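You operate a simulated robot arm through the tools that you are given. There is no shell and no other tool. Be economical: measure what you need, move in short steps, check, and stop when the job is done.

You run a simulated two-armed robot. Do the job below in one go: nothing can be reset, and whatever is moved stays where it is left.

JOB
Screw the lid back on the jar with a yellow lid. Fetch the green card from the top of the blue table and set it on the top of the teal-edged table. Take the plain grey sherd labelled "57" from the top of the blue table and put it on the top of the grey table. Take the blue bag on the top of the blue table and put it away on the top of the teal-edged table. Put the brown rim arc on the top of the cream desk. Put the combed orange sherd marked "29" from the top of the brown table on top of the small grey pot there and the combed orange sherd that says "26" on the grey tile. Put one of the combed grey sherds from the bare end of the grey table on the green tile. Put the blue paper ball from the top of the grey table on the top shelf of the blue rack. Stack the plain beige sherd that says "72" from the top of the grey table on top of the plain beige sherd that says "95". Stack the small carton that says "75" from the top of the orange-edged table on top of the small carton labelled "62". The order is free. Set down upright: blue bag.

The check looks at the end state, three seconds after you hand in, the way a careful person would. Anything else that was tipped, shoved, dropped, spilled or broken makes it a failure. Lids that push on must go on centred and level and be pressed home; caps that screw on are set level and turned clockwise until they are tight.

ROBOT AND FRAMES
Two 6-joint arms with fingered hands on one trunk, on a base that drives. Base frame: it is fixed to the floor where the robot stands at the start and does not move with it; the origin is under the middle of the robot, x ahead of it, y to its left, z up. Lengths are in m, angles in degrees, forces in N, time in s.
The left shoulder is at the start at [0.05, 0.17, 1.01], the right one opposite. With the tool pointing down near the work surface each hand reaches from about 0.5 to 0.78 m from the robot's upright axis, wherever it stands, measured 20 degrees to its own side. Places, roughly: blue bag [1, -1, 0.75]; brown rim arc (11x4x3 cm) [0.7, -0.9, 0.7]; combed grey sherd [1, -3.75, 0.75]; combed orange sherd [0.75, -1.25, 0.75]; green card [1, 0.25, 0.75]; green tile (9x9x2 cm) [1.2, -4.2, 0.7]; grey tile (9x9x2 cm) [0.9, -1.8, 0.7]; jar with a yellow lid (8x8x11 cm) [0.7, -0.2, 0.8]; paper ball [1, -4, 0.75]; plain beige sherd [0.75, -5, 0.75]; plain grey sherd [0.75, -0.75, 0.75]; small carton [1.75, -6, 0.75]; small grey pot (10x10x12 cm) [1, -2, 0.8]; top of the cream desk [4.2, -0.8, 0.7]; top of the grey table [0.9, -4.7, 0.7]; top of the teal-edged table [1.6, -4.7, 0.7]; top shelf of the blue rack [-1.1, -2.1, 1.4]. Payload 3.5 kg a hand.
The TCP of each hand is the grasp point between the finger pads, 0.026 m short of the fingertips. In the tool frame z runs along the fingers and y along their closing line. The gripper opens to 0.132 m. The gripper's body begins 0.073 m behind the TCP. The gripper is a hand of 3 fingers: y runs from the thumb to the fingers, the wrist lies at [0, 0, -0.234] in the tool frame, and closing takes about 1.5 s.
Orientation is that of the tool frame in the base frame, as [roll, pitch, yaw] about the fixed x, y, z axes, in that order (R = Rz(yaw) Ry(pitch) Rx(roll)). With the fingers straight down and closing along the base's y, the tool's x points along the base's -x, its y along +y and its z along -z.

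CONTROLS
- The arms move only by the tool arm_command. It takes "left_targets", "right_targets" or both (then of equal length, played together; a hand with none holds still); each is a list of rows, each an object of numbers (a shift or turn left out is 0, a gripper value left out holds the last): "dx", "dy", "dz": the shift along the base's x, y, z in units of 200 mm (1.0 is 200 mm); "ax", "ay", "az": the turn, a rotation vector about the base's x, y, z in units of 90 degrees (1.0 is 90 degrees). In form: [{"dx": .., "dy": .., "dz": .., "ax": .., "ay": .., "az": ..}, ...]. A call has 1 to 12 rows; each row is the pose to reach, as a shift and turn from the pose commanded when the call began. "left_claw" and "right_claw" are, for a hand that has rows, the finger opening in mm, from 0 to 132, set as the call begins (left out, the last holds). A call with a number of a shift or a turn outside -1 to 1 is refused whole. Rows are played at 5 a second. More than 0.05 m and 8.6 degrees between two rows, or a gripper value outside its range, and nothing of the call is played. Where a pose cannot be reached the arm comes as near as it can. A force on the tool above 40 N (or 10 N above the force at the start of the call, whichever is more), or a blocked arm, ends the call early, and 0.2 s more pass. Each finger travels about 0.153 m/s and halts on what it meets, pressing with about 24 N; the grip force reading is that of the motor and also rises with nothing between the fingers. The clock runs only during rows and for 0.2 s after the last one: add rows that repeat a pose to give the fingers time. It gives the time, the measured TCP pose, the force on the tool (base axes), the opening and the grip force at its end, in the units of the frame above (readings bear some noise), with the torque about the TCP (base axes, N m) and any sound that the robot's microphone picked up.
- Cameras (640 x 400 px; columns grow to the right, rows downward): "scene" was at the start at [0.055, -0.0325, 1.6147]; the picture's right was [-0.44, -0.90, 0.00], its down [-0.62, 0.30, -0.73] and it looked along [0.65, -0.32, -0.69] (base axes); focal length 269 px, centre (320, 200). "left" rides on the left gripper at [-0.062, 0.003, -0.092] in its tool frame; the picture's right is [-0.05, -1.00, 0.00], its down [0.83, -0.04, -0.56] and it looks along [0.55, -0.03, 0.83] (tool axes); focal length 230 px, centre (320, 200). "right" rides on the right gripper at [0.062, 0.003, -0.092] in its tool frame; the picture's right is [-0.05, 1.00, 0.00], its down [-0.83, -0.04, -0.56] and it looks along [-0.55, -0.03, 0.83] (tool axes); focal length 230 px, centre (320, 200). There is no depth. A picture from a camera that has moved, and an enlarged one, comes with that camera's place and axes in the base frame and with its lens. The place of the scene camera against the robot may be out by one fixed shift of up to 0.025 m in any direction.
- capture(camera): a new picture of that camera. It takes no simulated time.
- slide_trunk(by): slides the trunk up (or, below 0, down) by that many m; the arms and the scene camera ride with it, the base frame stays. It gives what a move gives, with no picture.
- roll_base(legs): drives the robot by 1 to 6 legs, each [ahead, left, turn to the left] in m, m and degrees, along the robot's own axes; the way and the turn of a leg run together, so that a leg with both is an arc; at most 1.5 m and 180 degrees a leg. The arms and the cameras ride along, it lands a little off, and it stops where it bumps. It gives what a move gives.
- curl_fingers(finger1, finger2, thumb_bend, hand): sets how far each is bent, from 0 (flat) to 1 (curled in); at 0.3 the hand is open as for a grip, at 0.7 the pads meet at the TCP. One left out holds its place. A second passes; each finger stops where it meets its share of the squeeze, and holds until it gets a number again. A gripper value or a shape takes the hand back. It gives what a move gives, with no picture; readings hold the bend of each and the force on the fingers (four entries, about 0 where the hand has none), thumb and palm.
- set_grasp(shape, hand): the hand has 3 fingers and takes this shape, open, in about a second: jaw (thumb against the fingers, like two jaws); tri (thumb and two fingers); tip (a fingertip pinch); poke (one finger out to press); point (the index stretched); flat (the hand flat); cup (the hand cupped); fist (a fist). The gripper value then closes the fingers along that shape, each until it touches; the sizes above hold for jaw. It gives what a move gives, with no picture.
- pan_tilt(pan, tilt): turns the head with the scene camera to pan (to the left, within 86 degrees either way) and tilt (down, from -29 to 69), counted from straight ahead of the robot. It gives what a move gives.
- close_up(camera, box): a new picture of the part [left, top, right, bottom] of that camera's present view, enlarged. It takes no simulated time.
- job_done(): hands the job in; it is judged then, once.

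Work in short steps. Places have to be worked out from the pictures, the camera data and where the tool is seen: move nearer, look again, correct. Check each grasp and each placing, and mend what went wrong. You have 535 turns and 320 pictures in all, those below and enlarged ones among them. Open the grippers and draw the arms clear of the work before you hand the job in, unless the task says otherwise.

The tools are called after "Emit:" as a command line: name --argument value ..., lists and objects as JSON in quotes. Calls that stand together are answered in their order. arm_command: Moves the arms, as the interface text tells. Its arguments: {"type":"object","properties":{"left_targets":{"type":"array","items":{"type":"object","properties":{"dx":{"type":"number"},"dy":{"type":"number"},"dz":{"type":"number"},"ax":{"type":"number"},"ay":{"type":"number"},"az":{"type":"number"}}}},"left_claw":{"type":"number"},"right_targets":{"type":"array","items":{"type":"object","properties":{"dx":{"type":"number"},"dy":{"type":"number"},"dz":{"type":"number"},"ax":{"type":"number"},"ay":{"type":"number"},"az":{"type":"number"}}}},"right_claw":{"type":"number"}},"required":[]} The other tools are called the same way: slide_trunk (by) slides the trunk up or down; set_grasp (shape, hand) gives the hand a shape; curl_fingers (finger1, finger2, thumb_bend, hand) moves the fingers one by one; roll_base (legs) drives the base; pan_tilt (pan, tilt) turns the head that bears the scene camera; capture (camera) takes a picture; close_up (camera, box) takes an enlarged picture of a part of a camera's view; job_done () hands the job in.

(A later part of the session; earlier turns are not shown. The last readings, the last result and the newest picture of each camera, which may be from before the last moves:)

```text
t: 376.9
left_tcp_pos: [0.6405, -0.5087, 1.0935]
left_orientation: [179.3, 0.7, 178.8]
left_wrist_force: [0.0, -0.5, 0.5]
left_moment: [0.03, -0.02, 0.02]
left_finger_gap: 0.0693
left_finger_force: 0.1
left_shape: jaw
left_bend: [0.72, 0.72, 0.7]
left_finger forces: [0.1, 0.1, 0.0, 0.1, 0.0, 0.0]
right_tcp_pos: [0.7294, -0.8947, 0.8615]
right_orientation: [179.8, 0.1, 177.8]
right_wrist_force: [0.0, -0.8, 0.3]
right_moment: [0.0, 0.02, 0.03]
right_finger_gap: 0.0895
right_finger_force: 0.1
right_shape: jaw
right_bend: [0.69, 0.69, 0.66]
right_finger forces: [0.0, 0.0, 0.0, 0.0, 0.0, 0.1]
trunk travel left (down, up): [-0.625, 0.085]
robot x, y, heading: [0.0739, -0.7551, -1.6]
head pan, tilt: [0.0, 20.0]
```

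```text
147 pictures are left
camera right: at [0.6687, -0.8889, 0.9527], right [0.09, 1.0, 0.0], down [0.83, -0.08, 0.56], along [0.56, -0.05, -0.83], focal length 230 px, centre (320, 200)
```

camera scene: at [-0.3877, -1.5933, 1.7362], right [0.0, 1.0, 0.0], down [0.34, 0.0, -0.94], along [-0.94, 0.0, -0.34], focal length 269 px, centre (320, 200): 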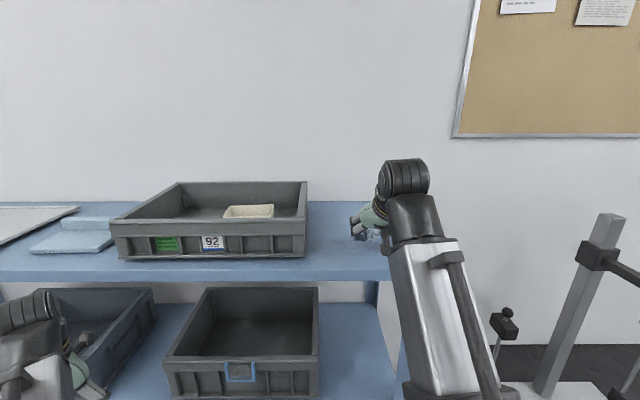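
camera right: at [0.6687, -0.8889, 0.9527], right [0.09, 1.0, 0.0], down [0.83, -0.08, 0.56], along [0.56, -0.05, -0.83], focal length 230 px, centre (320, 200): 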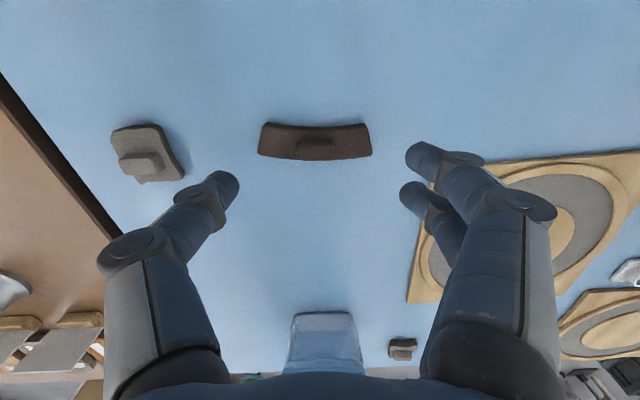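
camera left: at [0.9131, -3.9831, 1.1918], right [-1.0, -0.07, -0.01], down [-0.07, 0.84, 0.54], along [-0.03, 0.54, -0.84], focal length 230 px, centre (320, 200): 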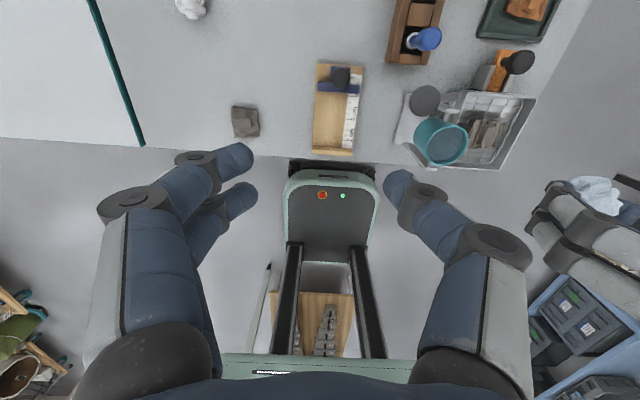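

Emit:
close_up --camera "right" --box '[240, 100, 390, 190]'

```text
4.27 times, centred on (315, 145) of right
camera zoom: at [0.6687, -0.8889, 0.9527], right [0.09, 1.0, 0.0], down [0.83, -0.08, 0.56], along [0.56, -0.05, -0.83], focal length 982 px, centre (341, 435)
```

zoom: 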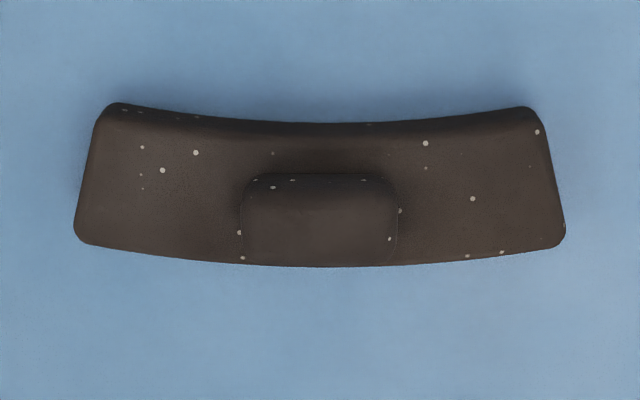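

Its body extends under the fingers' path in y, so gripping across its 3.5 cm width (along x) is better. I turn the hand −88° and centre.

Emit:
arm_command --right_targets '[{"dx": 0.03, "az": -0.085}, {"dx": 0.06, "dy": -0.02, "az": -0.17}, {"dx": 0.063, "dy": -0.022, "az": -0.255}, {"dx": 0.063, "dy": -0.022, "az": -0.34}, {"dx": 0.063, "dy": -0.022, "az": -0.425}, {"dx": 0.063, "dy": -0.022, "az": -0.51}, {"dx": 0.063, "dy": -0.022, "az": -0.595}, {"dx": 0.063, "dy": -0.022, "az": -0.68}, {"dx": 0.063, "dy": -0.022, "az": -0.765}, {"dx": 0.063, "dy": -0.022, "az": -0.85}, {"dx": 0.063, "dy": -0.022, "az": -0.93}, {"dx": 0.063, "dy": -0.022, "az": -0.98}]'

Emit:
capture --camera "right"

```text
t: 379.5
left_tcp_pos: [0.6402, -0.5078, 1.0919]
left_orientation: [179.4, 0.7, 178.9]
left_wrist_force: [0.4, 0.0, 0.1]
left_moment: [-0.03, 0.03, 0.05]
left_finger_gap: 0.0692
left_finger_force: 0.1
left_shape: jaw
left_bend: [0.72, 0.72, 0.7]
left_finger forces: [0.0, 0.0, 0.0, 0.0, 0.0, 0.0]
right_tcp_pos: [0.7415, -0.9011, 0.86]
right_orientation: [179.8, 0.0, 89.4]
right_wrist_force: [-0.5, 0.1, 0.1]
right_moment: [-0.02, 0.0, 0.0]
right_finger_gap: 0.0897
right_finger_force: 0.0
right_shape: jaw
right_bend: [0.69, 0.69, 0.66]
right_finger forces: [0.0, 0.0, 0.1, 0.0, 0.0, 0.0]
trunk travel left (down, up): [-0.625, 0.085]
robot x, y, heading: [0.07, -0.751, -1.8]
head pan, tilt: [0.0, 20.0]
```

```text
145 pictures are left
camera right: at [0.7465, -0.839, 0.9522], right [1.0, -0.06, 0.0], down [-0.05, -0.83, 0.56], along [-0.03, -0.56, -0.83], focal length 230 px, centre (320, 200)
```

right: 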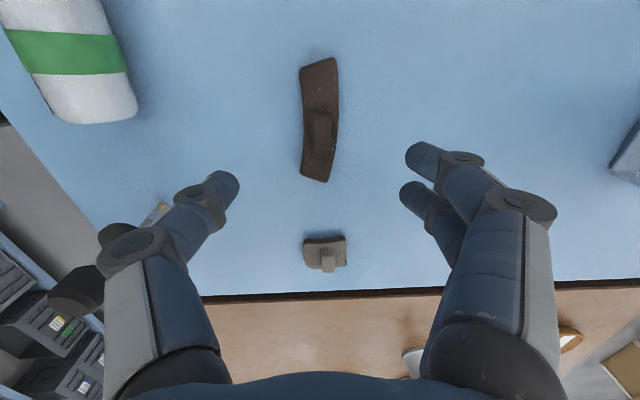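

The arc's middle is at (0.744,-0.890). I descend to TCP z≈0.772 astride it and close.

Emit:
arm_command --right_targets '[{"dx": 0.01, "dy": 0.05, "dz": -0.2}, {"dx": 0.01, "dy": 0.05, "dz": -0.35}, {"dx": 0.01, "dy": 0.05, "dz": -0.44}]'

Emit:
arm_command --right_targets '[{}, {}, {}, {}, {}]' --right_claw 0

Emit:
arm_command --right_targets '[{"dz": 0.1}, {"dz": 0.3}, {"dz": 0.55}, {"dz": 0.8}, {"dz": 1.0}]'

Emit:
capture --camera "right"

```text
t: 380.3
left_tcp_pos: [0.6408, -0.5089, 1.0924]
left_orientation: [179.4, 0.7, 178.9]
left_wrist_force: [0.4, -0.4, 0.4]
left_moment: [0.01, -0.05, 0.0]
left_finger_gap: 0.0695
left_finger_force: 0.0
left_shape: jaw
left_bend: [0.72, 0.72, 0.7]
left_finger forces: [0.0, 0.0, 0.1, 0.0, 0.1, 0.0]
right_tcp_pos: [0.7434, -0.8896, 0.7718]
right_orientation: [179.8, 0.1, 89.7]
right_wrist_force: [0.1, 0.0, -0.3]
right_moment: [-0.01, -0.02, 0.02]
right_finger_gap: 0.0898
right_finger_force: 0.2
right_shape: jaw
right_bend: [0.69, 0.69, 0.66]
right_finger forces: [0.1, 0.0, 0.1, 0.0, 0.0, 0.2]
trunk travel left (down, up): [-0.625, 0.085]
robot x, y, heading: [0.072, -0.7507, -1.8]
head pan, tilt: [0.0, 20.0]
```

```text
t: 381.5
left_tcp_pos: [0.6395, -0.5086, 1.0923]
left_orientation: [179.4, 0.7, 178.9]
left_wrist_force: [0.7, 0.3, 0.6]
left_moment: [-0.03, 0.01, -0.01]
left_finger_gap: 0.0692
left_finger_force: 0.1
left_shape: jaw
left_bend: [0.72, 0.72, 0.7]
left_finger forces: [0.0, 0.0, 0.0, 0.0, 0.0, 0.0]
right_tcp_pos: [0.7447, -0.8897, 0.7709]
right_orientation: [179.8, 0.1, 89.6]
right_wrist_force: [0.6, 0.6, 0.5]
right_moment: [0.03, 0.0, -0.01]
right_finger_gap: 0.0248
right_finger_force: 24.4
right_shape: jaw
right_bend: [0.73, 0.73, 0.7]
right_finger forces: [10.5, 10.6, 0.0, 0.0, 20.8, 0.1]
trunk travel left (down, up): [-0.625, 0.085]
robot x, y, heading: [0.0665, -0.7513, -1.8]
head pan, tilt: [0.0, 20.0]
```

```text
t: 382.7
left_tcp_pos: [0.6395, -0.5087, 1.0921]
left_orientation: [179.3, 0.7, 179.0]
left_wrist_force: [-0.1, -0.2, -0.1]
left_moment: [-0.03, 0.0, -0.03]
left_finger_gap: 0.0694
left_finger_force: 0.0
left_shape: jaw
left_bend: [0.72, 0.72, 0.7]
left_finger forces: [0.0, 0.1, 0.0, 0.0, 0.0, 0.0]
right_tcp_pos: [0.7435, -0.8898, 0.973]
right_orientation: [179.9, 0.1, 89.7]
right_wrist_force: [0.7, -0.1, -0.8]
right_moment: [-0.01, -0.05, -0.02]
right_finger_gap: 0.0243
right_finger_force: 24.1
right_shape: jaw
right_bend: [0.73, 0.73, 0.7]
right_finger forces: [10.5, 10.4, 0.0, 0.0, 18.6, 0.1]
trunk travel left (down, up): [-0.625, 0.085]
robot x, y, heading: [0.0708, -0.7516, -2.0]
head pan, tilt: [0.0, 20.0]
```

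```text
144 pictures are left
camera right: at [0.7466, -0.8285, 1.0653], right [1.0, -0.06, 0.0], down [-0.05, -0.83, 0.56], along [-0.03, -0.56, -0.83], focal length 230 px, centre (320, 200)
```

right: 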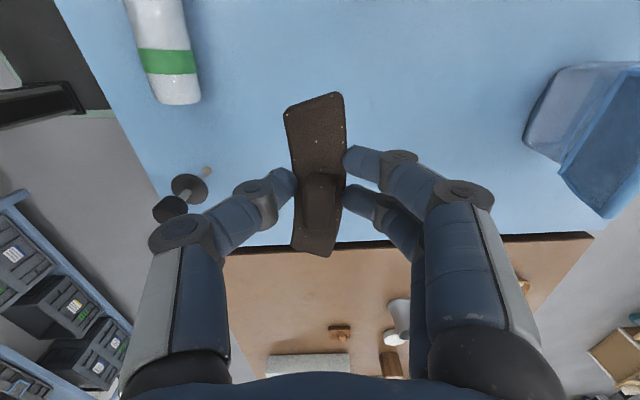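

The arc is firmly held. I drive around the table's north end toward the far side.

Emit:
roll_base --legs '[[-0.12, 0, 2], [0, 1.0, 0], [0, 0.77, 0], [0, 0, 90], [0, -1.5, 0], [0, -0.22, 0]]'

Emit:
pan_tilt --pan -60 --tilt 35

Emit:
capture --camera "scene"

```text
t: 404.7
left_tcp_pos: [1.4211, 1.6014, 1.093]
left_orientation: [179.2, 0.7, -89.3]
left_wrist_force: [0.6, -0.6, -1.1]
left_moment: [0.0, 0.04, 0.01]
left_finger_gap: 0.0693
left_finger_force: 0.2
left_shape: jaw
left_bend: [0.72, 0.72, 0.7]
left_finger forces: [0.0, 0.0, 0.0, 0.0, 0.0, 0.1]
right_tcp_pos: [1.7979, 1.7149, 0.9724]
right_orientation: [179.8, 0.1, -178.6]
right_wrist_force: [0.5, 0.6, -1.3]
right_moment: [0.0, 0.02, 0.01]
right_finger_gap: 0.024
right_finger_force: 24.0
right_shape: jaw
right_bend: [0.73, 0.73, 0.7]
right_finger forces: [10.3, 10.3, 0.0, 0.1, 18.3, 0.0]
trunk travel left (down, up): [-0.625, 0.085]
robot x, y, heading: [1.6785, 1.0351, 89.9]
head pan, tilt: [0.0, 20.0]
```

```text
t: 406.0
left_tcp_pos: [1.4195, 1.5995, 1.0928]
left_orientation: [179.2, 0.7, -89.3]
left_wrist_force: [0.8, 0.0, -0.5]
left_moment: [-0.01, 0.01, 0.03]
left_finger_gap: 0.0695
left_finger_force: 0.0
left_shape: jaw
left_bend: [0.72, 0.72, 0.7]
left_finger forces: [0.1, 0.0, 0.0, 0.1, 0.1, 0.1]
right_tcp_pos: [1.7979, 1.7152, 0.9725]
right_orientation: [179.7, 0.1, -178.7]
right_wrist_force: [-0.1, 0.5, -0.4]
right_moment: [0.0, 0.06, 0.0]
right_finger_gap: 0.0239
right_finger_force: 24.3
right_shape: jaw
right_bend: [0.73, 0.73, 0.7]
right_finger forces: [10.3, 10.3, 0.0, 0.1, 18.3, 0.0]
trunk travel left (down, up): [-0.625, 0.085]
robot x, y, heading: [1.6806, 1.0372, 90.1]
head pan, tilt: [-60.0, 35.0]
```

```text
143 pictures are left
camera scene: at [1.7771, 1.0456, 1.6274], right [0.5, -0.87, 0.0], down [-0.5, -0.29, -0.82], along [0.71, 0.41, -0.57], focal length 269 px, centre (320, 200)
```

scene: 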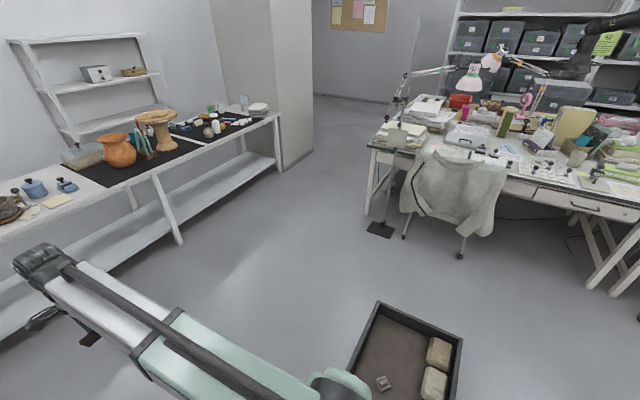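

I back down between table and tote, slide right into the aisle, and turn to face the desks.

Emit:
roll_base --legs '[[-0.55, 0, 0], [-0.6, 0, 0], [0, -0.75, 0], [0, 0, -90]]'

Emit:
pan_tilt --pan -15 --tilt 30

Emit:
capture --camera "scene"

```text
t: 419.8
left_tcp_pos: [2.9952, 0.1104, 1.0936]
left_orientation: [179.2, 0.8, 179.1]
left_wrist_force: [0.2, -0.5, -0.4]
left_moment: [0.0, 0.01, 0.02]
left_finger_gap: 0.0696
left_finger_force: 0.0
left_shape: jaw
left_bend: [0.72, 0.72, 0.7]
left_finger forces: [0.1, 0.0, 0.0, 0.1, 0.0, 0.0]
right_tcp_pos: [3.1015, -0.2706, 0.9733]
right_orientation: [179.8, 0.1, 90.0]
right_wrist_force: [0.0, -0.9, -0.8]
right_moment: [0.0, 0.03, 0.01]
right_finger_gap: 0.0236
right_finger_force: 23.9
right_shape: jaw
right_bend: [0.73, 0.73, 0.7]
right_finger forces: [10.1, 10.1, 0.0, 0.1, 18.4, 0.1]
trunk travel left (down, up): [-0.625, 0.085]
robot x, y, heading: [2.4298, -0.1349, -1.6]
head pan, tilt: [-60.0, 35.0]
```

```text
t: 420.9
left_tcp_pos: [2.9978, 0.1095, 1.0929]
left_orientation: [179.4, 0.6, 179.1]
left_wrist_force: [0.6, 0.5, 0.0]
left_moment: [0.02, 0.02, 0.01]
left_finger_gap: 0.0691
left_finger_force: 0.1
left_shape: jaw
left_bend: [0.72, 0.72, 0.7]
left_finger forces: [0.0, 0.0, 0.0, 0.1, 0.0, 0.0]
right_tcp_pos: [3.1007, -0.2713, 0.9729]
right_orientation: [179.9, 0.2, 89.9]
right_wrist_force: [0.9, -0.5, -0.3]
right_moment: [-0.01, -0.02, 0.05]
right_finger_gap: 0.0235
right_finger_force: 24.0
right_shape: jaw
right_bend: [0.73, 0.73, 0.7]
right_finger forces: [10.2, 10.1, 0.1, 0.0, 18.4, 0.1]
trunk travel left (down, up): [-0.625, 0.085]
robot x, y, heading: [2.4284, -0.1386, -1.6]
head pan, tilt: [-15.0, 30.0]
```

```text
142 pictures are left
camera scene: at [2.4946, -0.1565, 1.6351], right [-0.29, -0.96, 0.0], down [-0.48, 0.14, -0.87], along [0.83, -0.25, -0.5], focal length 269 px, centre (320, 200)
```

scene: 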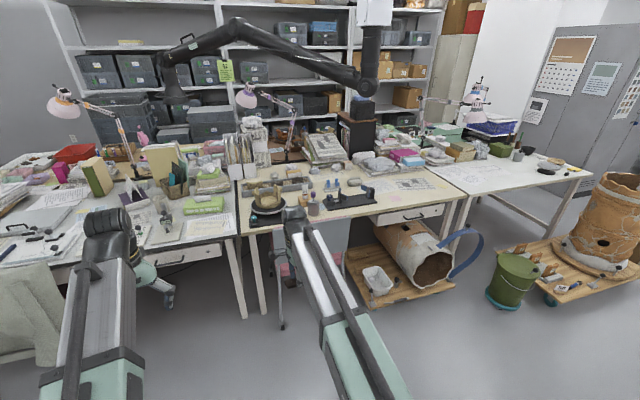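

The middle, beige-topped desk is the cream desk; its front edge is at x≈3.70. I zoom in for a free spot.

Emit:
close_up --camera "scene" --box '[230, 130, 480, 320]'

```text
2.11 times, centred on (355, 225) of scene
camera zoom: at [2.4946, -0.1565, 1.6351], right [-0.29, -0.96, 0.0], down [-0.48, 0.14, -0.87], along [0.83, -0.25, -0.5], focal length 566 px, centre (246, 147)
```

zoom: 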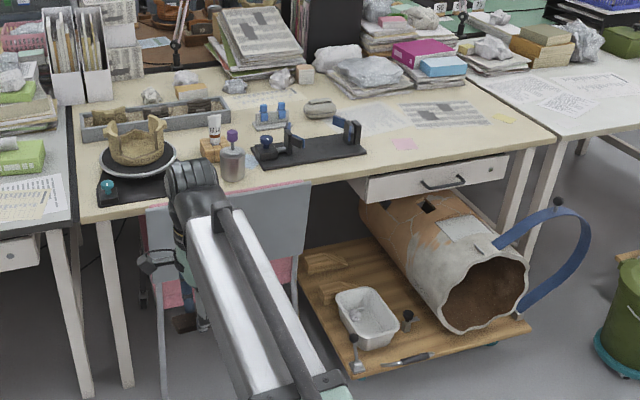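

A bare spot lies near (3.83,-1.15). I drive to face it, staying short of the dolly.

Emit:
roll_base --legs '[[0, 0, 1.6], [0, -0.82, 0], [0.68, 0, 0]]'

Emit:
pan_tilt --pan -5 --tilt 50

Emit:
capture --camera "scene"

Emit:
capture --camera "right"

```text
t: 429.1
left_tcp_pos: [3.6837, -0.7134, 1.0928]
left_orientation: [179.3, 0.8, -179.9]
left_wrist_force: [0.0, -0.7, -0.9]
left_moment: [0.01, 0.02, 0.0]
left_finger_gap: 0.0695
left_finger_force: 0.0
left_shape: jaw
left_bend: [0.72, 0.72, 0.7]
left_finger forces: [0.1, 0.0, 0.1, 0.0, 0.1, 0.0]
right_tcp_pos: [3.7942, -1.0924, 0.9722]
right_orientation: [179.9, 0.1, 90.9]
right_wrist_force: [0.2, 0.0, -0.4]
right_moment: [0.01, 0.02, -0.05]
right_finger_gap: 0.0238
right_finger_force: 24.8
right_shape: jaw
right_bend: [0.73, 0.73, 0.7]
right_finger forces: [10.2, 10.0, 0.1, 0.1, 18.3, 0.1]
trunk travel left (down, up): [-0.625, 0.085]
robot x, y, heading: [3.1174, -0.9689, -0.4]
head pan, tilt: [-15.0, 30.0]
```

```text
t: 429.9
left_tcp_pos: [3.6815, -0.7139, 1.0932]
left_orientation: [179.3, 0.7, -179.9]
left_wrist_force: [-0.4, 0.5, 0.1]
left_moment: [0.0, 0.0, -0.01]
left_finger_gap: 0.0691
left_finger_force: 0.1
left_shape: jaw
left_bend: [0.72, 0.72, 0.7]
left_finger forces: [0.0, 0.1, 0.0, 0.0, 0.0, 0.1]
right_tcp_pos: [3.7933, -1.0935, 0.9732]
right_orientation: [179.7, 0.1, 90.7]
right_wrist_force: [-0.4, 0.5, -1.1]
right_moment: [0.03, -0.02, 0.04]
right_finger_gap: 0.0234
right_finger_force: 24.2
right_shape: jaw
right_bend: [0.73, 0.73, 0.7]
right_finger forces: [10.2, 10.0, 0.0, 0.1, 18.5, 0.0]
trunk travel left (down, up): [-0.625, 0.085]
robot x, y, heading: [3.1224, -0.9671, -0.7]
head pan, tilt: [-5.0, 50.0]
```

```text
140 pictures are left
camera scene: at [3.1745, -0.9711, 1.6057], right [-0.1, -1.0, 0.0], down [-0.76, 0.07, -0.64], along [0.64, -0.06, -0.77], focal length 269 px, centre (320, 200)
```

scene: 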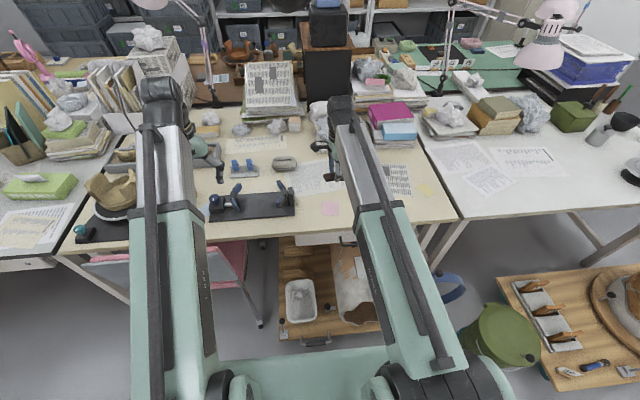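

```text
139 pictures are left
camera right: at [3.7961, -1.0303, 1.0649], right [1.0, -0.04, 0.0], down [-0.03, -0.83, 0.56], along [-0.02, -0.56, -0.83], focal length 230 px, centre (320, 200)
```

right: 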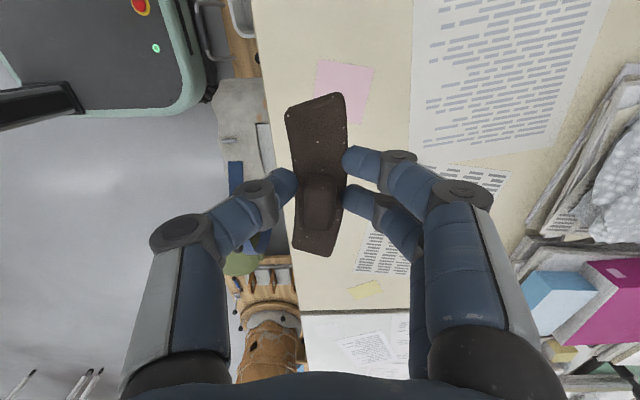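

The bare strip is around (3.80,-1.19), between edge, pink note and papers. I move over it and lower.

Emit:
arm_command --right_targets '[{"dx": 0.02, "dy": -0.2}, {"dx": 0.035, "dy": -0.4}, {"dx": 0.035, "dy": -0.48, "dz": -0.15}, {"dx": 0.035, "dy": -0.48, "dz": -0.35}, {"dx": 0.035, "dy": -0.48, "dz": -0.55}, {"dx": 0.035, "dy": -0.48, "dz": -0.75}]'

Emit:
capture --camera "right"

```text
t: 431.3
left_tcp_pos: [3.6837, -0.7125, 1.0938]
left_orientation: [179.3, 0.7, -179.9]
left_wrist_force: [0.4, -0.2, 0.5]
left_moment: [-0.01, 0.03, 0.01]
left_finger_gap: 0.0695
left_finger_force: 0.1
left_shape: jaw
left_bend: [0.72, 0.72, 0.7]
left_finger forces: [0.0, 0.1, 0.1, 0.0, 0.0, 0.1]
right_tcp_pos: [3.8026, -1.1906, 0.8219]
right_orientation: [179.8, 0.1, 90.8]
right_wrist_force: [0.3, -0.5, -0.3]
right_moment: [0.02, 0.04, 0.04]
right_finger_gap: 0.0236
right_finger_force: 23.9
right_shape: jaw
right_bend: [0.73, 0.73, 0.7]
right_finger forces: [10.2, 10.0, 0.0, 0.1, 18.2, 0.1]
trunk travel left (down, up): [-0.625, 0.085]
robot x, y, heading: [3.1156, -0.9678, -0.6]
head pan, tilt: [-5.0, 50.0]
```

```text
138 pictures are left
camera right: at [3.8047, -1.1276, 0.9142], right [1.0, -0.04, 0.0], down [-0.03, -0.83, 0.56], along [-0.02, -0.56, -0.83], focal length 230 px, centre (320, 200)
```

right: 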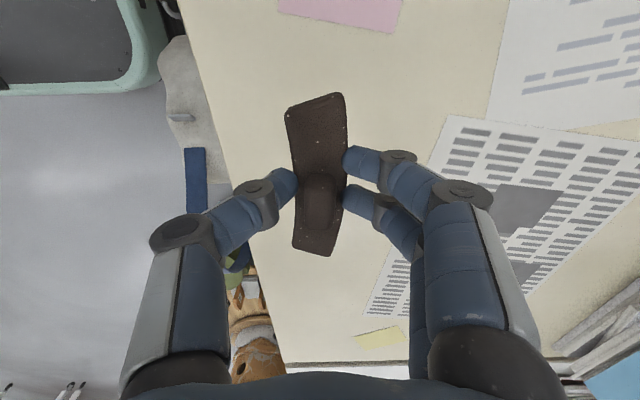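

Bare surface below. I lower until contact and release.

Emit:
arm_command --right_targets '[{"dz": -0.12}, {"dz": -0.17}, {"dz": -0.2}, {"dz": -0.22}, {"dz": -0.24}, {"dz": -0.26}, {"dz": -0.28}]'

```text
t: 432.9
left_tcp_pos: [3.6817, -0.7123, 1.0943]
left_orientation: [179.4, 0.8, -180.0]
left_wrist_force: [-0.3, 0.6, -0.3]
left_moment: [0.01, 0.01, -0.01]
left_finger_gap: 0.0696
left_finger_force: 0.0
left_shape: jaw
left_bend: [0.72, 0.72, 0.7]
left_finger forces: [0.0, 0.1, 0.1, 0.1, 0.0, 0.0]
right_tcp_pos: [3.7999, -1.1878, 0.7694]
right_orientation: [179.6, 0.2, 90.9]
right_wrist_force: [-1.9, 0.4, 19.0]
right_moment: [-0.04, 0.06, -0.01]
right_finger_gap: 0.024
right_finger_force: 23.9
right_shape: jaw
right_bend: [0.73, 0.73, 0.71]
right_finger forces: [12.9, 13.4, 0.0, 0.0, 27.3, 0.0]
trunk travel left (down, up): [-0.625, 0.085]
robot x, y, heading: [3.1167, -0.9709, -0.7]
head pan, tilt: [-5.0, 50.0]
```

Emit:
arm_command --right_targets '[{"dz": 0.015}, {"dz": 0.015}, {"dz": 0.015}]'

Emit:
arm_command --right_targets '[{}, {}, {}, {"dz": 0.15}, {"dz": 0.35}, {"dz": 0.55}, {"dz": 0.75}, {"dz": 0.95}]' --right_claw 70

Emit:
capture --camera "right"

```text
t: 433.7
left_tcp_pos: [3.6818, -0.7127, 1.0936]
left_orientation: [179.3, 0.7, -180.0]
left_wrist_force: [1.1, 0.1, -0.3]
left_moment: [-0.01, 0.03, 0.01]
left_finger_gap: 0.0694
left_finger_force: 0.0
left_shape: jaw
left_bend: [0.72, 0.72, 0.7]
left_finger forces: [0.0, 0.0, 0.0, 0.1, 0.0, 0.0]
right_tcp_pos: [3.7997, -1.1878, 0.7704]
right_orientation: [179.8, 0.2, 90.7]
right_wrist_force: [1.9, 0.1, 9.0]
right_moment: [0.0, 0.05, 0.02]
right_finger_gap: 0.0244
right_finger_force: 24.0
right_shape: jaw
right_bend: [0.73, 0.73, 0.71]
right_finger forces: [12.6, 13.1, 0.1, 0.0, 24.8, 0.0]
trunk travel left (down, up): [-0.625, 0.085]
robot x, y, heading: [3.1134, -0.9697, -0.5]
head pan, tilt: [-5.0, 50.0]
```

```text
t: 435.5
left_tcp_pos: [3.6829, -0.7118, 1.0932]
left_orientation: [179.3, 0.8, -179.9]
left_wrist_force: [0.6, -0.1, 0.2]
left_moment: [0.03, 0.0, 0.0]
left_finger_gap: 0.0692
left_finger_force: 0.0
left_shape: jaw
left_bend: [0.72, 0.72, 0.7]
left_finger forces: [0.0, 0.1, 0.0, 0.1, 0.0, 0.0]
right_tcp_pos: [3.8004, -1.1894, 0.9591]
right_orientation: [179.8, 0.1, 90.8]
right_wrist_force: [0.2, -0.1, -0.2]
right_moment: [-0.01, -0.02, 0.0]
right_finger_gap: 0.0691
right_finger_force: 0.0
right_shape: jaw
right_bend: [0.72, 0.72, 0.7]
right_finger forces: [0.0, 0.0, 0.0, 0.1, 0.0, 0.0]
trunk travel left (down, up): [-0.625, 0.085]
robot x, y, heading: [3.1169, -0.9646, -0.5]
head pan, tilt: [-5.0, 50.0]
```

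```text
137 pictures are left
camera right: at [3.8036, -1.1272, 1.0509], right [1.0, -0.04, 0.0], down [-0.03, -0.83, 0.56], along [-0.02, -0.56, -0.83], focal length 230 px, centre (320, 200)
```

right: 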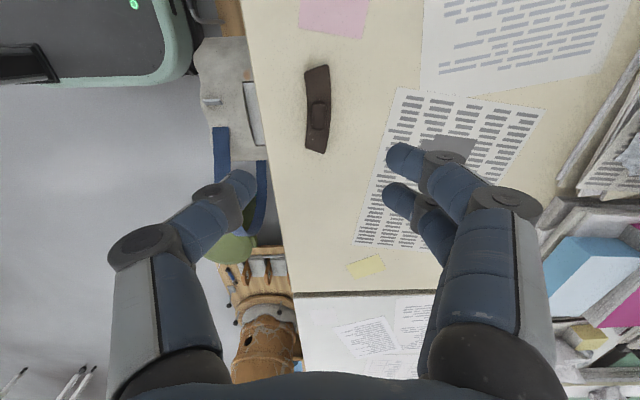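

The arc is on the cream desk. I back off, straighten the right hand, and turn round toward the blue table's far side for the bag.

Emit:
roll_base --legs '[[-0.85, 0, 0]]'

Emit:
arm_command --right_targets '[{"az": 0.09}, {"az": 0.18}, {"az": 0.27}, {"az": 0.36}, {"az": 0.45}, {"az": 0.54}, {"az": 0.63}, {"az": 0.72}, {"az": 0.81}, {"az": 0.9}, {"az": 0.985}]'

Emit:
roll_base --legs '[[0, 0, 180], [0.45, 0, 0]]'

Emit:
pan_tilt --pan 0 --tilt 45

Emit:
capture --camera "scene"

```text
t: 440.1
left_tcp_pos: [2.8213, -0.7038, 1.0932]
left_orientation: [179.2, 0.8, 179.9]
left_wrist_force: [0.6, 0.8, -1.4]
left_moment: [-0.01, 0.01, 0.02]
left_finger_gap: 0.0692
left_finger_force: 0.0
left_shape: jaw
left_bend: [0.72, 0.72, 0.7]
left_finger forces: [0.0, 0.0, 0.0, 0.0, 0.0, 0.0]
right_tcp_pos: [2.9378, -1.1813, 0.9587]
right_orientation: [179.8, 0.1, 90.6]
right_wrist_force: [-0.5, 0.3, 0.6]
right_moment: [0.03, 0.01, 0.0]
right_finger_gap: 0.0692
right_finger_force: 0.1
right_shape: jaw
right_bend: [0.72, 0.72, 0.7]
right_finger forces: [0.0, 0.1, 0.0, 0.0, 0.0, 0.1]
trunk travel left (down, up): [-0.625, 0.085]
robot x, y, heading: [2.2563, -0.9579, -0.8]
head pan, tilt: [-5.0, 50.0]
```

```text
t: 442.5
left_tcp_pos: [2.8223, -0.7034, 1.0921]
left_orientation: [179.4, 0.7, 179.9]
left_wrist_force: [0.5, 0.6, -0.5]
left_moment: [-0.02, 0.0, -0.05]
left_finger_gap: 0.0697
left_finger_force: 0.0
left_shape: jaw
left_bend: [0.72, 0.72, 0.7]
left_finger forces: [0.0, 0.1, 0.0, 0.0, 0.0, 0.0]
right_tcp_pos: [2.938, -1.1803, 0.9594]
right_orientation: [179.8, 0.0, 179.6]
right_wrist_force: [-0.4, 0.1, -0.3]
right_moment: [0.0, 0.05, -0.02]
right_finger_gap: 0.0692
right_finger_force: 0.1
right_shape: jaw
right_bend: [0.72, 0.72, 0.7]
right_finger forces: [0.0, 0.0, 0.1, 0.0, 0.0, 0.1]
trunk travel left (down, up): [-0.625, 0.085]
robot x, y, heading: [2.256, -0.9567, -0.9]
head pan, tilt: [-5.0, 50.0]
```

```text
t: 452.5
left_tcp_pos: [1.2291, -1.1844, 1.091]
left_orientation: [179.3, 0.7, -1.0]
left_wrist_force: [0.0, -0.8, -0.6]
left_moment: [0.01, 0.01, -0.02]
left_finger_gap: 0.0693
left_finger_force: 0.0
left_shape: jaw
left_bend: [0.72, 0.72, 0.7]
left_finger forces: [0.0, 0.0, 0.1, 0.1, 0.1, 0.1]
right_tcp_pos: [1.12, -0.7052, 0.9576]
right_orientation: [179.8, 0.2, -1.8]
right_wrist_force: [0.6, 0.8, 0.4]
right_moment: [0.01, 0.0, -0.03]
right_finger_gap: 0.0694
right_finger_force: 0.1
right_shape: jaw
right_bend: [0.72, 0.72, 0.7]
right_finger forces: [0.1, 0.1, 0.0, 0.1, 0.1, 0.1]
trunk travel left (down, up): [-0.625, 0.085]
robot x, y, heading: [1.7989, -0.9409, 178.0]
head pan, tilt: [-5.0, 50.0]
```

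```text
t: 453.2
left_tcp_pos: [1.2297, -1.1853, 1.0923]
left_orientation: [179.2, 0.8, -1.1]
left_wrist_force: [1.1, -0.7, 0.0]
left_moment: [0.0, -0.03, 0.0]
left_finger_gap: 0.0695
left_finger_force: 0.0
left_shape: jaw
left_bend: [0.72, 0.72, 0.7]
left_finger forces: [0.0, 0.0, 0.0, 0.1, 0.0, 0.1]
right_tcp_pos: [1.1209, -0.7066, 0.9581]
right_orientation: [179.9, 0.1, -1.7]
right_wrist_force: [-0.2, -0.2, 0.2]
right_moment: [0.0, 0.0, 0.0]
right_finger_gap: 0.0694
right_finger_force: 0.1
right_shape: jaw
right_bend: [0.72, 0.72, 0.7]
right_finger forces: [0.1, 0.0, 0.0, 0.0, 0.0, 0.0]
trunk travel left (down, up): [-0.625, 0.085]
robot x, y, heading: [1.8009, -0.9413, 178.4]
head pan, tilt: [0.0, 45.0]
```

```text
136 pictures are left
camera scene: at [1.7801, -0.9365, 1.6125], right [0.03, 1.0, 0.0], down [0.71, -0.02, -0.71], along [-0.71, 0.02, -0.71], focal length 269 px, centre (320, 200)
```

scene: 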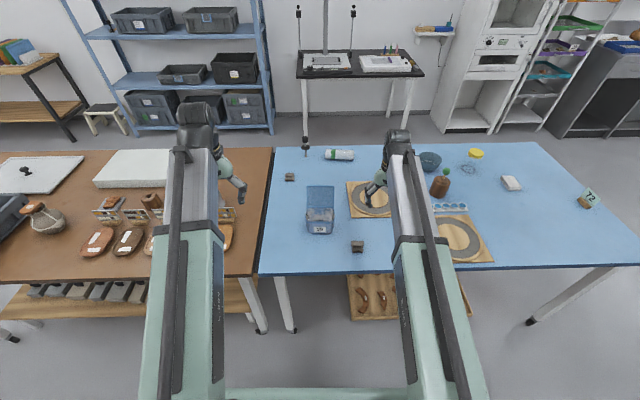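

Emit:
close_up --camera "scene" --box '[270, 170, 370, 260]'

Emit:
capture --camera "left"

Emit:
capture --camera "right"

```text
4.44 times, centred on (320, 215) of scene
camera zoom: at [1.7801, -0.9365, 1.6125], right [0.03, 1.0, 0.0], down [0.71, -0.02, -0.71], along [-0.71, 0.02, -0.71], focal length 1196 px, centre (320, 133)
```

zoom: 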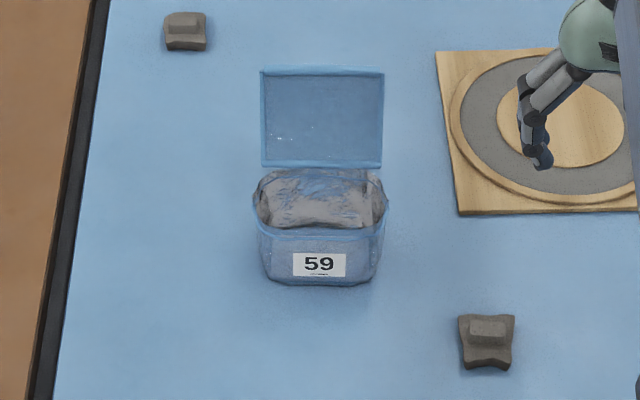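

```text
134 pictures are left
camera left: at [1.17, -1.1871, 1.1864], right [-0.03, 1.0, -0.01], down [0.84, 0.03, 0.54], along [0.54, 0.01, -0.84], focal length 230 px, centre (320, 200)
```

left: 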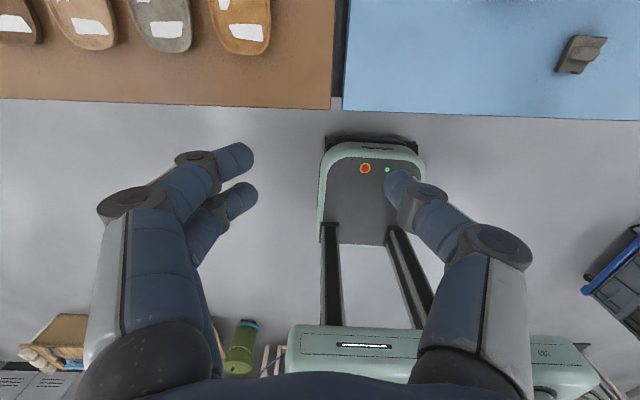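

```text
133 pictures are left
camera right: at [1.1827, -0.711, 1.0506], right [-0.08, -1.0, 0.0], down [-0.83, 0.07, 0.56], along [-0.56, 0.04, -0.83], focal length 230 px, centre (320, 200)
```

right: 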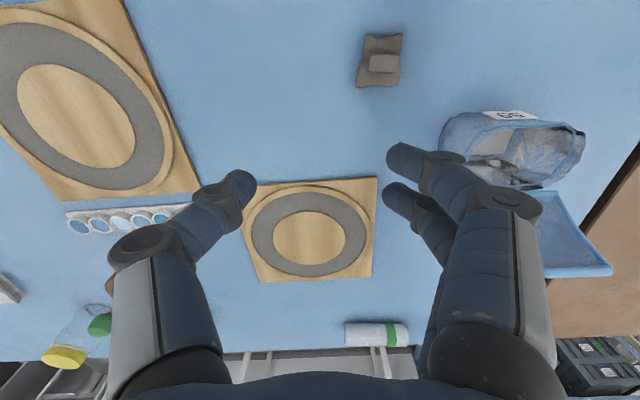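

The bag is about 11 cm wide (y), 7 cm deep, 7.5 cm tall, open flap on its far side. I'll grip it across y with the left hand fully open; first I reposition.

Emit:
roll_base --legs '[[0, 0, 1.6], [0.12, -0.2, 0]]'

Emit:
arm_command --left_targets '[{"dx": -0.02, "dy": 0.1, "dz": -0.1}, {"dx": -0.04, "dy": 0.2, "dz": -0.2}, {"dx": -0.05, "dy": 0.3, "dz": -0.3}, {"dx": -0.05, "dy": 0.37, "dz": -0.4}]' --left_claw 132

Emit:
capture --camera "left"

```text
t: 455.3
left_tcp_pos: [1.1146, -0.9967, 1.0932]
left_orientation: [179.3, 0.7, 0.5]
left_wrist_force: [-0.5, -0.5, 0.2]
left_moment: [-0.01, -0.02, -0.02]
left_finger_gap: 0.0694
left_finger_force: 0.0
left_shape: jaw
left_bend: [0.72, 0.72, 0.7]
left_finger forces: [0.1, 0.0, 0.1, 0.0, 0.0, 0.0]
right_tcp_pos: [0.9939, -0.5197, 0.9572]
right_orientation: [179.8, 0.2, -0.1]
right_wrist_force: [0.9, -0.2, 0.5]
right_moment: [0.0, -0.05, -0.01]
right_finger_gap: 0.0692
right_finger_force: 0.0
right_shape: jaw
right_bend: [0.72, 0.72, 0.7]
right_finger forces: [0.0, 0.0, 0.1, 0.1, 0.0, 0.0]
trunk travel left (down, up): [-0.625, 0.085]
robot x, y, heading: [1.6775, -0.7385, 179.9]
head pan, tilt: [0.0, 45.0]
```

```text
t: 456.3
left_tcp_pos: [1.1068, -0.9207, 1.0123]
left_orientation: [179.3, 0.8, 0.4]
left_wrist_force: [-0.5, 0.1, 0.0]
left_moment: [-0.02, 0.02, -0.01]
left_finger_gap: 0.132
left_finger_force: 0.1
left_shape: jaw
left_bend: [0.3, 0.3, 0.3]
left_finger forces: [0.0, 0.0, 0.0, 0.1, 0.1, 0.0]
right_tcp_pos: [0.9946, -0.5207, 0.9583]
right_orientation: [179.8, 0.1, -0.1]
right_wrist_force: [-0.6, -0.1, -0.7]
right_moment: [0.0, 0.0, 0.03]
right_finger_gap: 0.0693
right_finger_force: 0.0
right_shape: jaw
right_bend: [0.72, 0.72, 0.7]
right_finger forces: [0.1, 0.0, 0.1, 0.0, 0.0, 0.0]
trunk travel left (down, up): [-0.625, 0.085]
robot x, y, heading: [1.6821, -0.7374, 180.1]
head pan, tilt: [0.0, 45.0]
```

```text
132 pictures are left
camera left: at [1.0467, -0.925, 1.1054], right [-0.06, 1.0, -0.01], down [0.84, 0.06, 0.54], along [0.54, 0.02, -0.84], focal length 230 px, centre (320, 200)
```

left: 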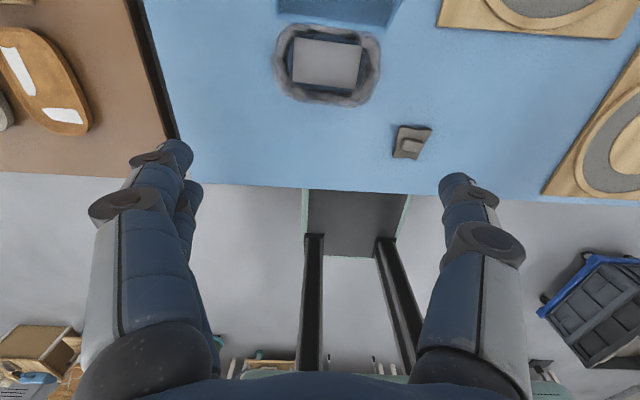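

The bag's mouth is centred at about (1.058,-0.921), rim ≈12 cm wide. I move over it and come down to just above the rim to re-centre.

Emit:
arm_command --left_targets '[{"dx": -0.12, "dz": -0.15}, {"dx": -0.24, "dz": -0.35}, {"dx": -0.245, "dz": -0.55}, {"dx": -0.245, "dz": -0.68}]'

Emit:
capture --camera "left"

```text
t: 457.3
left_tcp_pos: [1.0561, -0.9215, 0.8751]
left_orientation: [179.3, 0.7, 0.4]
left_wrist_force: [-1.0, 0.9, -0.5]
left_moment: [0.0, -0.01, -0.02]
left_finger_gap: 0.1318
left_finger_force: 0.0
left_shape: jaw
left_bend: [0.3, 0.3, 0.3]
left_finger forces: [0.0, 0.0, 0.1, 0.0, 0.0, 0.0]
right_tcp_pos: [0.9954, -0.5225, 0.9588]
right_orientation: [179.8, 0.1, -0.2]
right_wrist_force: [1.0, -0.3, 0.4]
right_moment: [0.0, 0.02, -0.04]
right_finger_gap: 0.0694
right_finger_force: 0.0
right_shape: jaw
right_bend: [0.72, 0.72, 0.7]
right_finger forces: [0.1, 0.1, 0.0, 0.1, 0.0, 0.0]
trunk travel left (down, up): [-0.625, 0.085]
robot x, y, heading: [1.685, -0.737, 179.9]
head pan, tilt: [0.0, 45.0]
```

```text
131 pictures are left
camera left: at [0.9961, -0.9255, 0.969], right [-0.06, 1.0, -0.01], down [0.84, 0.06, 0.54], along [0.54, 0.02, -0.84], focal length 230 px, centre (320, 200)
```

left: 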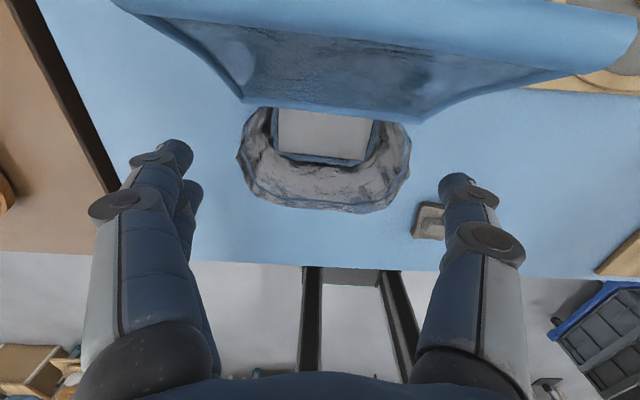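

The upright flap is right where the left hand's camera sits, so the right hand (camera on my side) is better for the bag. I lift the left hand and shift the base so the right hand is over it.

Emit:
arm_command --left_targets '[{"dx": 0.1, "dz": 0.2}, {"dx": 0.25, "dz": 0.4}, {"dx": 0.25, "dz": 0.65}, {"dx": 0.25, "dz": 0.9}]' --right_targets '[{"dz": 0.1}, {"dz": 0.2}, {"dx": 0.15, "dz": 0.2}, {"dx": 0.3, "dz": 0.2}]' --right_claw 132

Emit:
roll_base --legs '[[0, 0.4, 0]]'

Emit:
capture --camera "right"

```text
t: 458.3
left_tcp_pos: [1.1077, -0.9234, 1.0586]
left_orientation: [179.3, 0.8, 0.5]
left_wrist_force: [0.3, -0.3, 0.4]
left_moment: [-0.02, 0.0, -0.02]
left_finger_gap: 0.1317
left_finger_force: 0.1
left_shape: jaw
left_bend: [0.3, 0.3, 0.3]
left_finger forces: [0.0, 0.0, 0.0, 0.0, 0.0, 0.0]
right_tcp_pos: [1.0553, -0.5213, 0.9976]
right_orientation: [179.8, 0.3, -0.1]
right_wrist_force: [0.8, -0.3, 0.2]
right_moment: [0.01, 0.01, 0.03]
right_finger_gap: 0.1315
right_finger_force: 0.0
right_shape: jaw
right_bend: [0.3, 0.3, 0.3]
right_finger forces: [0.0, 0.0, 0.0, 0.0, 0.0, 0.0]
trunk travel left (down, up): [-0.625, 0.085]
robot x, y, heading: [1.6791, -0.7403, 179.7]
head pan, tilt: [0.0, 45.0]
```

```text
t: 460.8
left_tcp_pos: [1.1064, -1.3168, 1.0569]
left_orientation: [179.4, 0.9, 0.5]
left_wrist_force: [-0.7, -0.3, 0.6]
left_moment: [0.05, 0.01, -0.01]
left_finger_gap: 0.1318
left_finger_force: 0.0
left_shape: jaw
left_bend: [0.3, 0.3, 0.3]
left_finger forces: [0.1, 0.1, 0.0, 0.0, 0.0, 0.0]
right_tcp_pos: [1.0518, -0.9158, 0.9974]
right_orientation: [179.9, 0.2, -0.2]
right_wrist_force: [0.3, 1.5, 0.2]
right_moment: [-0.01, 0.01, 0.02]
right_finger_gap: 0.1318
right_finger_force: 0.1
right_shape: jaw
right_bend: [0.3, 0.3, 0.3]
right_finger forces: [0.1, 0.0, 0.0, 0.0, 0.0, 0.1]
trunk travel left (down, up): [-0.625, 0.085]
robot x, y, heading: [1.6802, -1.1295, 179.8]
head pan, tilt: [0.0, 45.0]
```

```text
130 pictures are left
camera right: at [1.1144, -0.918, 1.0898], right [-0.06, -1.0, 0.0], down [-0.83, 0.05, 0.56], along [-0.56, 0.03, -0.83], focal length 230 px, centre (320, 200)
```

right: 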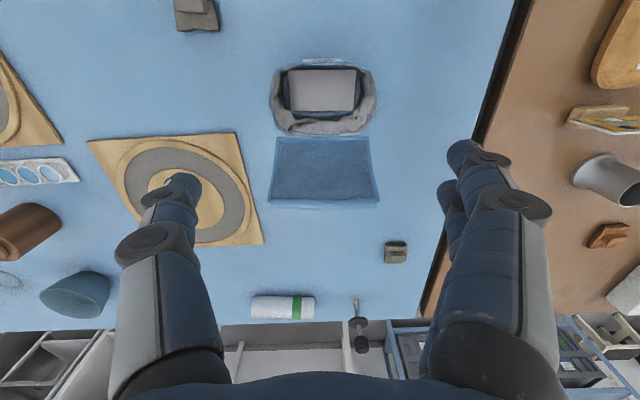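

With the right hand the mouth reads (1.064,-0.919). I centre and go down to z≈0.86 to check the clearance on both sides.

Emit:
arm_command --right_targets '[{"dx": 0.06, "dy": -0.012, "dz": -0.2}, {"dx": 0.06, "dy": -0.012, "dz": -0.4}, {"dx": 0.06, "dy": -0.012, "dz": -0.6}, {"dx": 0.06, "dy": -0.012, "dz": -0.69}]'

Emit:
capture --camera "right"

```text
t: 461.8
left_tcp_pos: [1.1069, -1.318, 1.0574]
left_orientation: [179.3, 0.9, 0.4]
left_wrist_force: [0.0, 0.6, 0.2]
left_moment: [0.03, 0.01, -0.01]
left_finger_gap: 0.1318
left_finger_force: 0.1
left_shape: jaw
left_bend: [0.3, 0.3, 0.3]
left_finger forces: [0.1, 0.0, 0.0, 0.0, 0.0, 0.0]
right_tcp_pos: [1.0633, -0.9166, 0.8594]
right_orientation: [179.7, 0.2, -0.1]
right_wrist_force: [-0.3, -0.5, 0.9]
right_moment: [-0.02, 0.02, 0.02]
right_finger_gap: 0.1317
right_finger_force: 0.1
right_shape: jaw
right_bend: [0.3, 0.3, 0.3]
right_finger forces: [0.0, 0.0, 0.0, 0.0, 0.1, 0.1]
trunk travel left (down, up): [-0.625, 0.085]
robot x, y, heading: [1.6822, -1.1345, 179.6]
head pan, tilt: [0.0, 45.0]
```

```text
129 pictures are left
camera right: at [1.1256, -0.9201, 0.9517], right [-0.06, -1.0, 0.0], down [-0.83, 0.05, 0.56], along [-0.56, 0.03, -0.83], focal length 230 px, centre (320, 200)
```

right: 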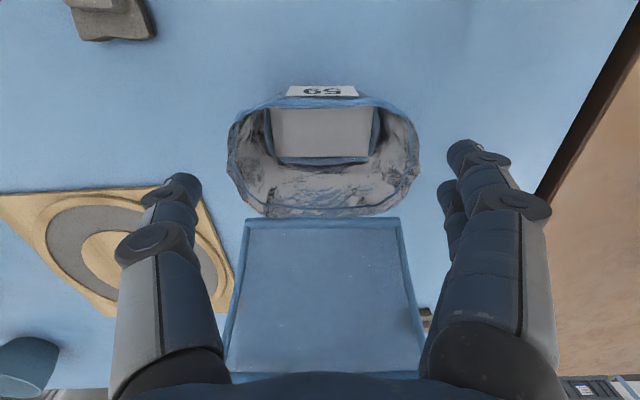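

Fingers clear the bag by about 1 cm on each side. I descend around it and close.

Emit:
arm_command --right_targets '[{"dz": -0.1}, {"dz": -0.2}, {"dz": -0.3}, {"dz": -0.37}]'

Emit:
arm_command --right_targets '[{}, {}, {}, {}, {}]' --right_claw 60

Emit:
capture --camera "right"

```text
t: 462.8
left_tcp_pos: [1.109, -1.317, 1.0589]
left_orientation: [179.4, 0.9, 0.4]
left_wrist_force: [0.3, -0.3, 0.2]
left_moment: [0.0, 0.0, 0.01]
left_finger_gap: 0.1319
left_finger_force: 0.2
left_shape: jaw
left_bend: [0.3, 0.3, 0.3]
left_finger forces: [0.0, 0.0, 0.0, 0.0, 0.1, 0.1]
right_tcp_pos: [1.062, -0.9158, 0.7937]
right_orientation: [180.0, 0.6, -0.2]
right_wrist_force: [6.7, -1.2, 28.6]
right_moment: [0.54, 0.15, -0.09]
right_finger_gap: 0.131
right_finger_force: 0.1
right_shape: jaw
right_bend: [0.29, 0.29, 0.3]
right_finger forces: [8.6, 6.5, 0.0, 0.0, 20.4, 0.1]
trunk travel left (down, up): [-0.625, 0.085]
robot x, y, heading: [1.6805, -1.1312, 179.7]
head pan, tilt: [0.0, 45.0]
stopped in row 4 (right hand): the force on the tool passed its limit at 47 N (the readings are from after the stop); the commanded pose is now the measured one
```

```text
t: 464.0
left_tcp_pos: [1.1079, -1.3161, 1.0584]
left_orientation: [179.4, 0.8, 0.4]
left_wrist_force: [1.7, 0.3, -0.5]
left_moment: [0.02, 0.03, 0.0]
left_finger_gap: 0.1319
left_finger_force: 0.1
left_shape: jaw
left_bend: [0.3, 0.3, 0.3]
left_finger forces: [0.0, 0.0, 0.0, 0.0, 0.0, 0.0]
right_tcp_pos: [1.0631, -0.9169, 0.7919]
right_orientation: [179.9, 0.6, -0.2]
right_wrist_force: [2.9, -1.8, 12.6]
right_moment: [-0.8, 0.12, 0.16]
right_finger_gap: 0.0977
right_finger_force: 24.1
right_shape: jaw
right_bend: [0.67, 0.66, 0.61]
right_finger forces: [24.8, 21.9, 0.1, 0.0, 42.1, 0.0]
trunk travel left (down, up): [-0.625, 0.085]
robot x, y, heading: [1.6782, -1.1338, 179.9]
head pan, tilt: [0.0, 45.0]
```

```text
128 pictures are left
camera right: at [1.1252, -0.9197, 0.883], right [-0.06, -1.0, 0.0], down [-0.82, 0.05, 0.56], along [-0.56, 0.03, -0.83], focal length 230 px, centre (320, 200)
```

right: 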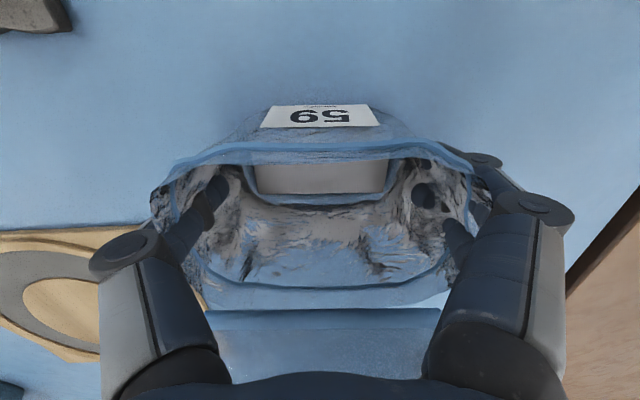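

The bag is gripped on both sides (the fingers show through its film). I lift slightly and check that it stays upright.

Emit:
arm_command --right_targets '[{"dz": 0.05}, {"dz": 0.12}, {"dz": 0.25}]'

Emit:
capture --camera "right"

Emit:
close_up --camera "scene" --box '[320, 120, 480, 260]'

```text
t: 464.8
left_tcp_pos: [1.1073, -1.3171, 1.058]
left_orientation: [179.1, 0.8, 0.3]
left_wrist_force: [0.0, -0.4, -0.1]
left_moment: [-0.02, 0.01, 0.01]
left_finger_gap: 0.1319
left_finger_force: 0.0
left_shape: jaw
left_bend: [0.3, 0.3, 0.3]
left_finger forces: [0.1, 0.0, 0.0, 0.1, 0.0, 0.0]
right_tcp_pos: [1.0605, -0.917, 0.8411]
right_orientation: [179.9, 0.5, -0.2]
right_wrist_force: [0.6, 0.8, 0.5]
right_moment: [-0.01, 0.01, -0.01]
right_finger_gap: 0.0979
right_finger_force: 23.5
right_shape: jaw
right_bend: [0.67, 0.66, 0.61]
right_finger forces: [23.2, 19.9, 0.1, 0.0, 43.2, 0.0]
trunk travel left (down, up): [-0.625, 0.085]
robot x, y, heading: [1.6817, -1.1289, 179.7]
head pan, tilt: [0.0, 45.0]
```

```text
127 pictures are left
camera right: at [1.1246, -0.9197, 0.9322], right [-0.06, -1.0, 0.0], down [-0.83, 0.05, 0.56], along [-0.56, 0.03, -0.83], focal length 230 px, centre (320, 200)
```

right: 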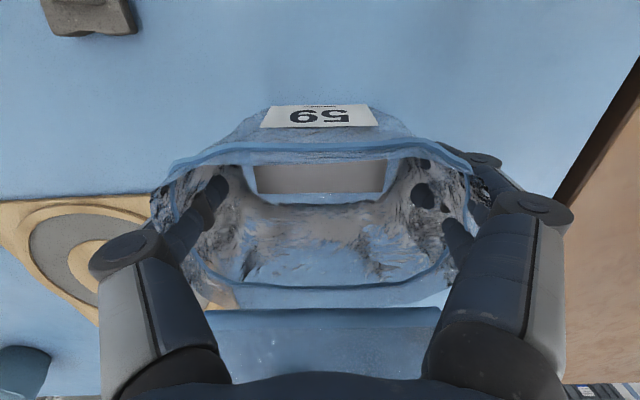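

```text
2.86 times, centred on (400, 190) of scene
camera zoom: at [1.6585, -1.1278, 1.6125], right [0.0, 1.0, 0.0], down [0.71, 0.0, -0.71], along [-0.71, 0.0, -0.71], focal length 769 px, centre (91, 229)
```

zoom: 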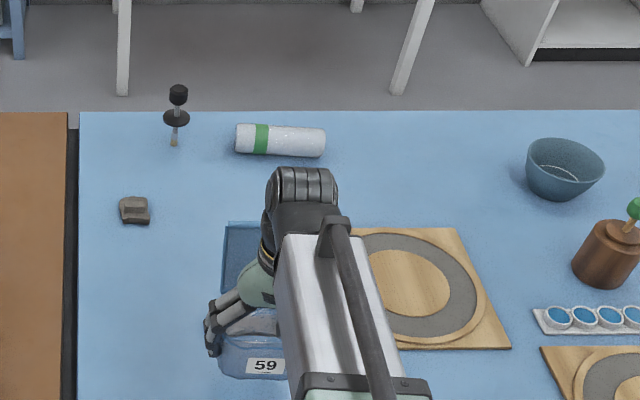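

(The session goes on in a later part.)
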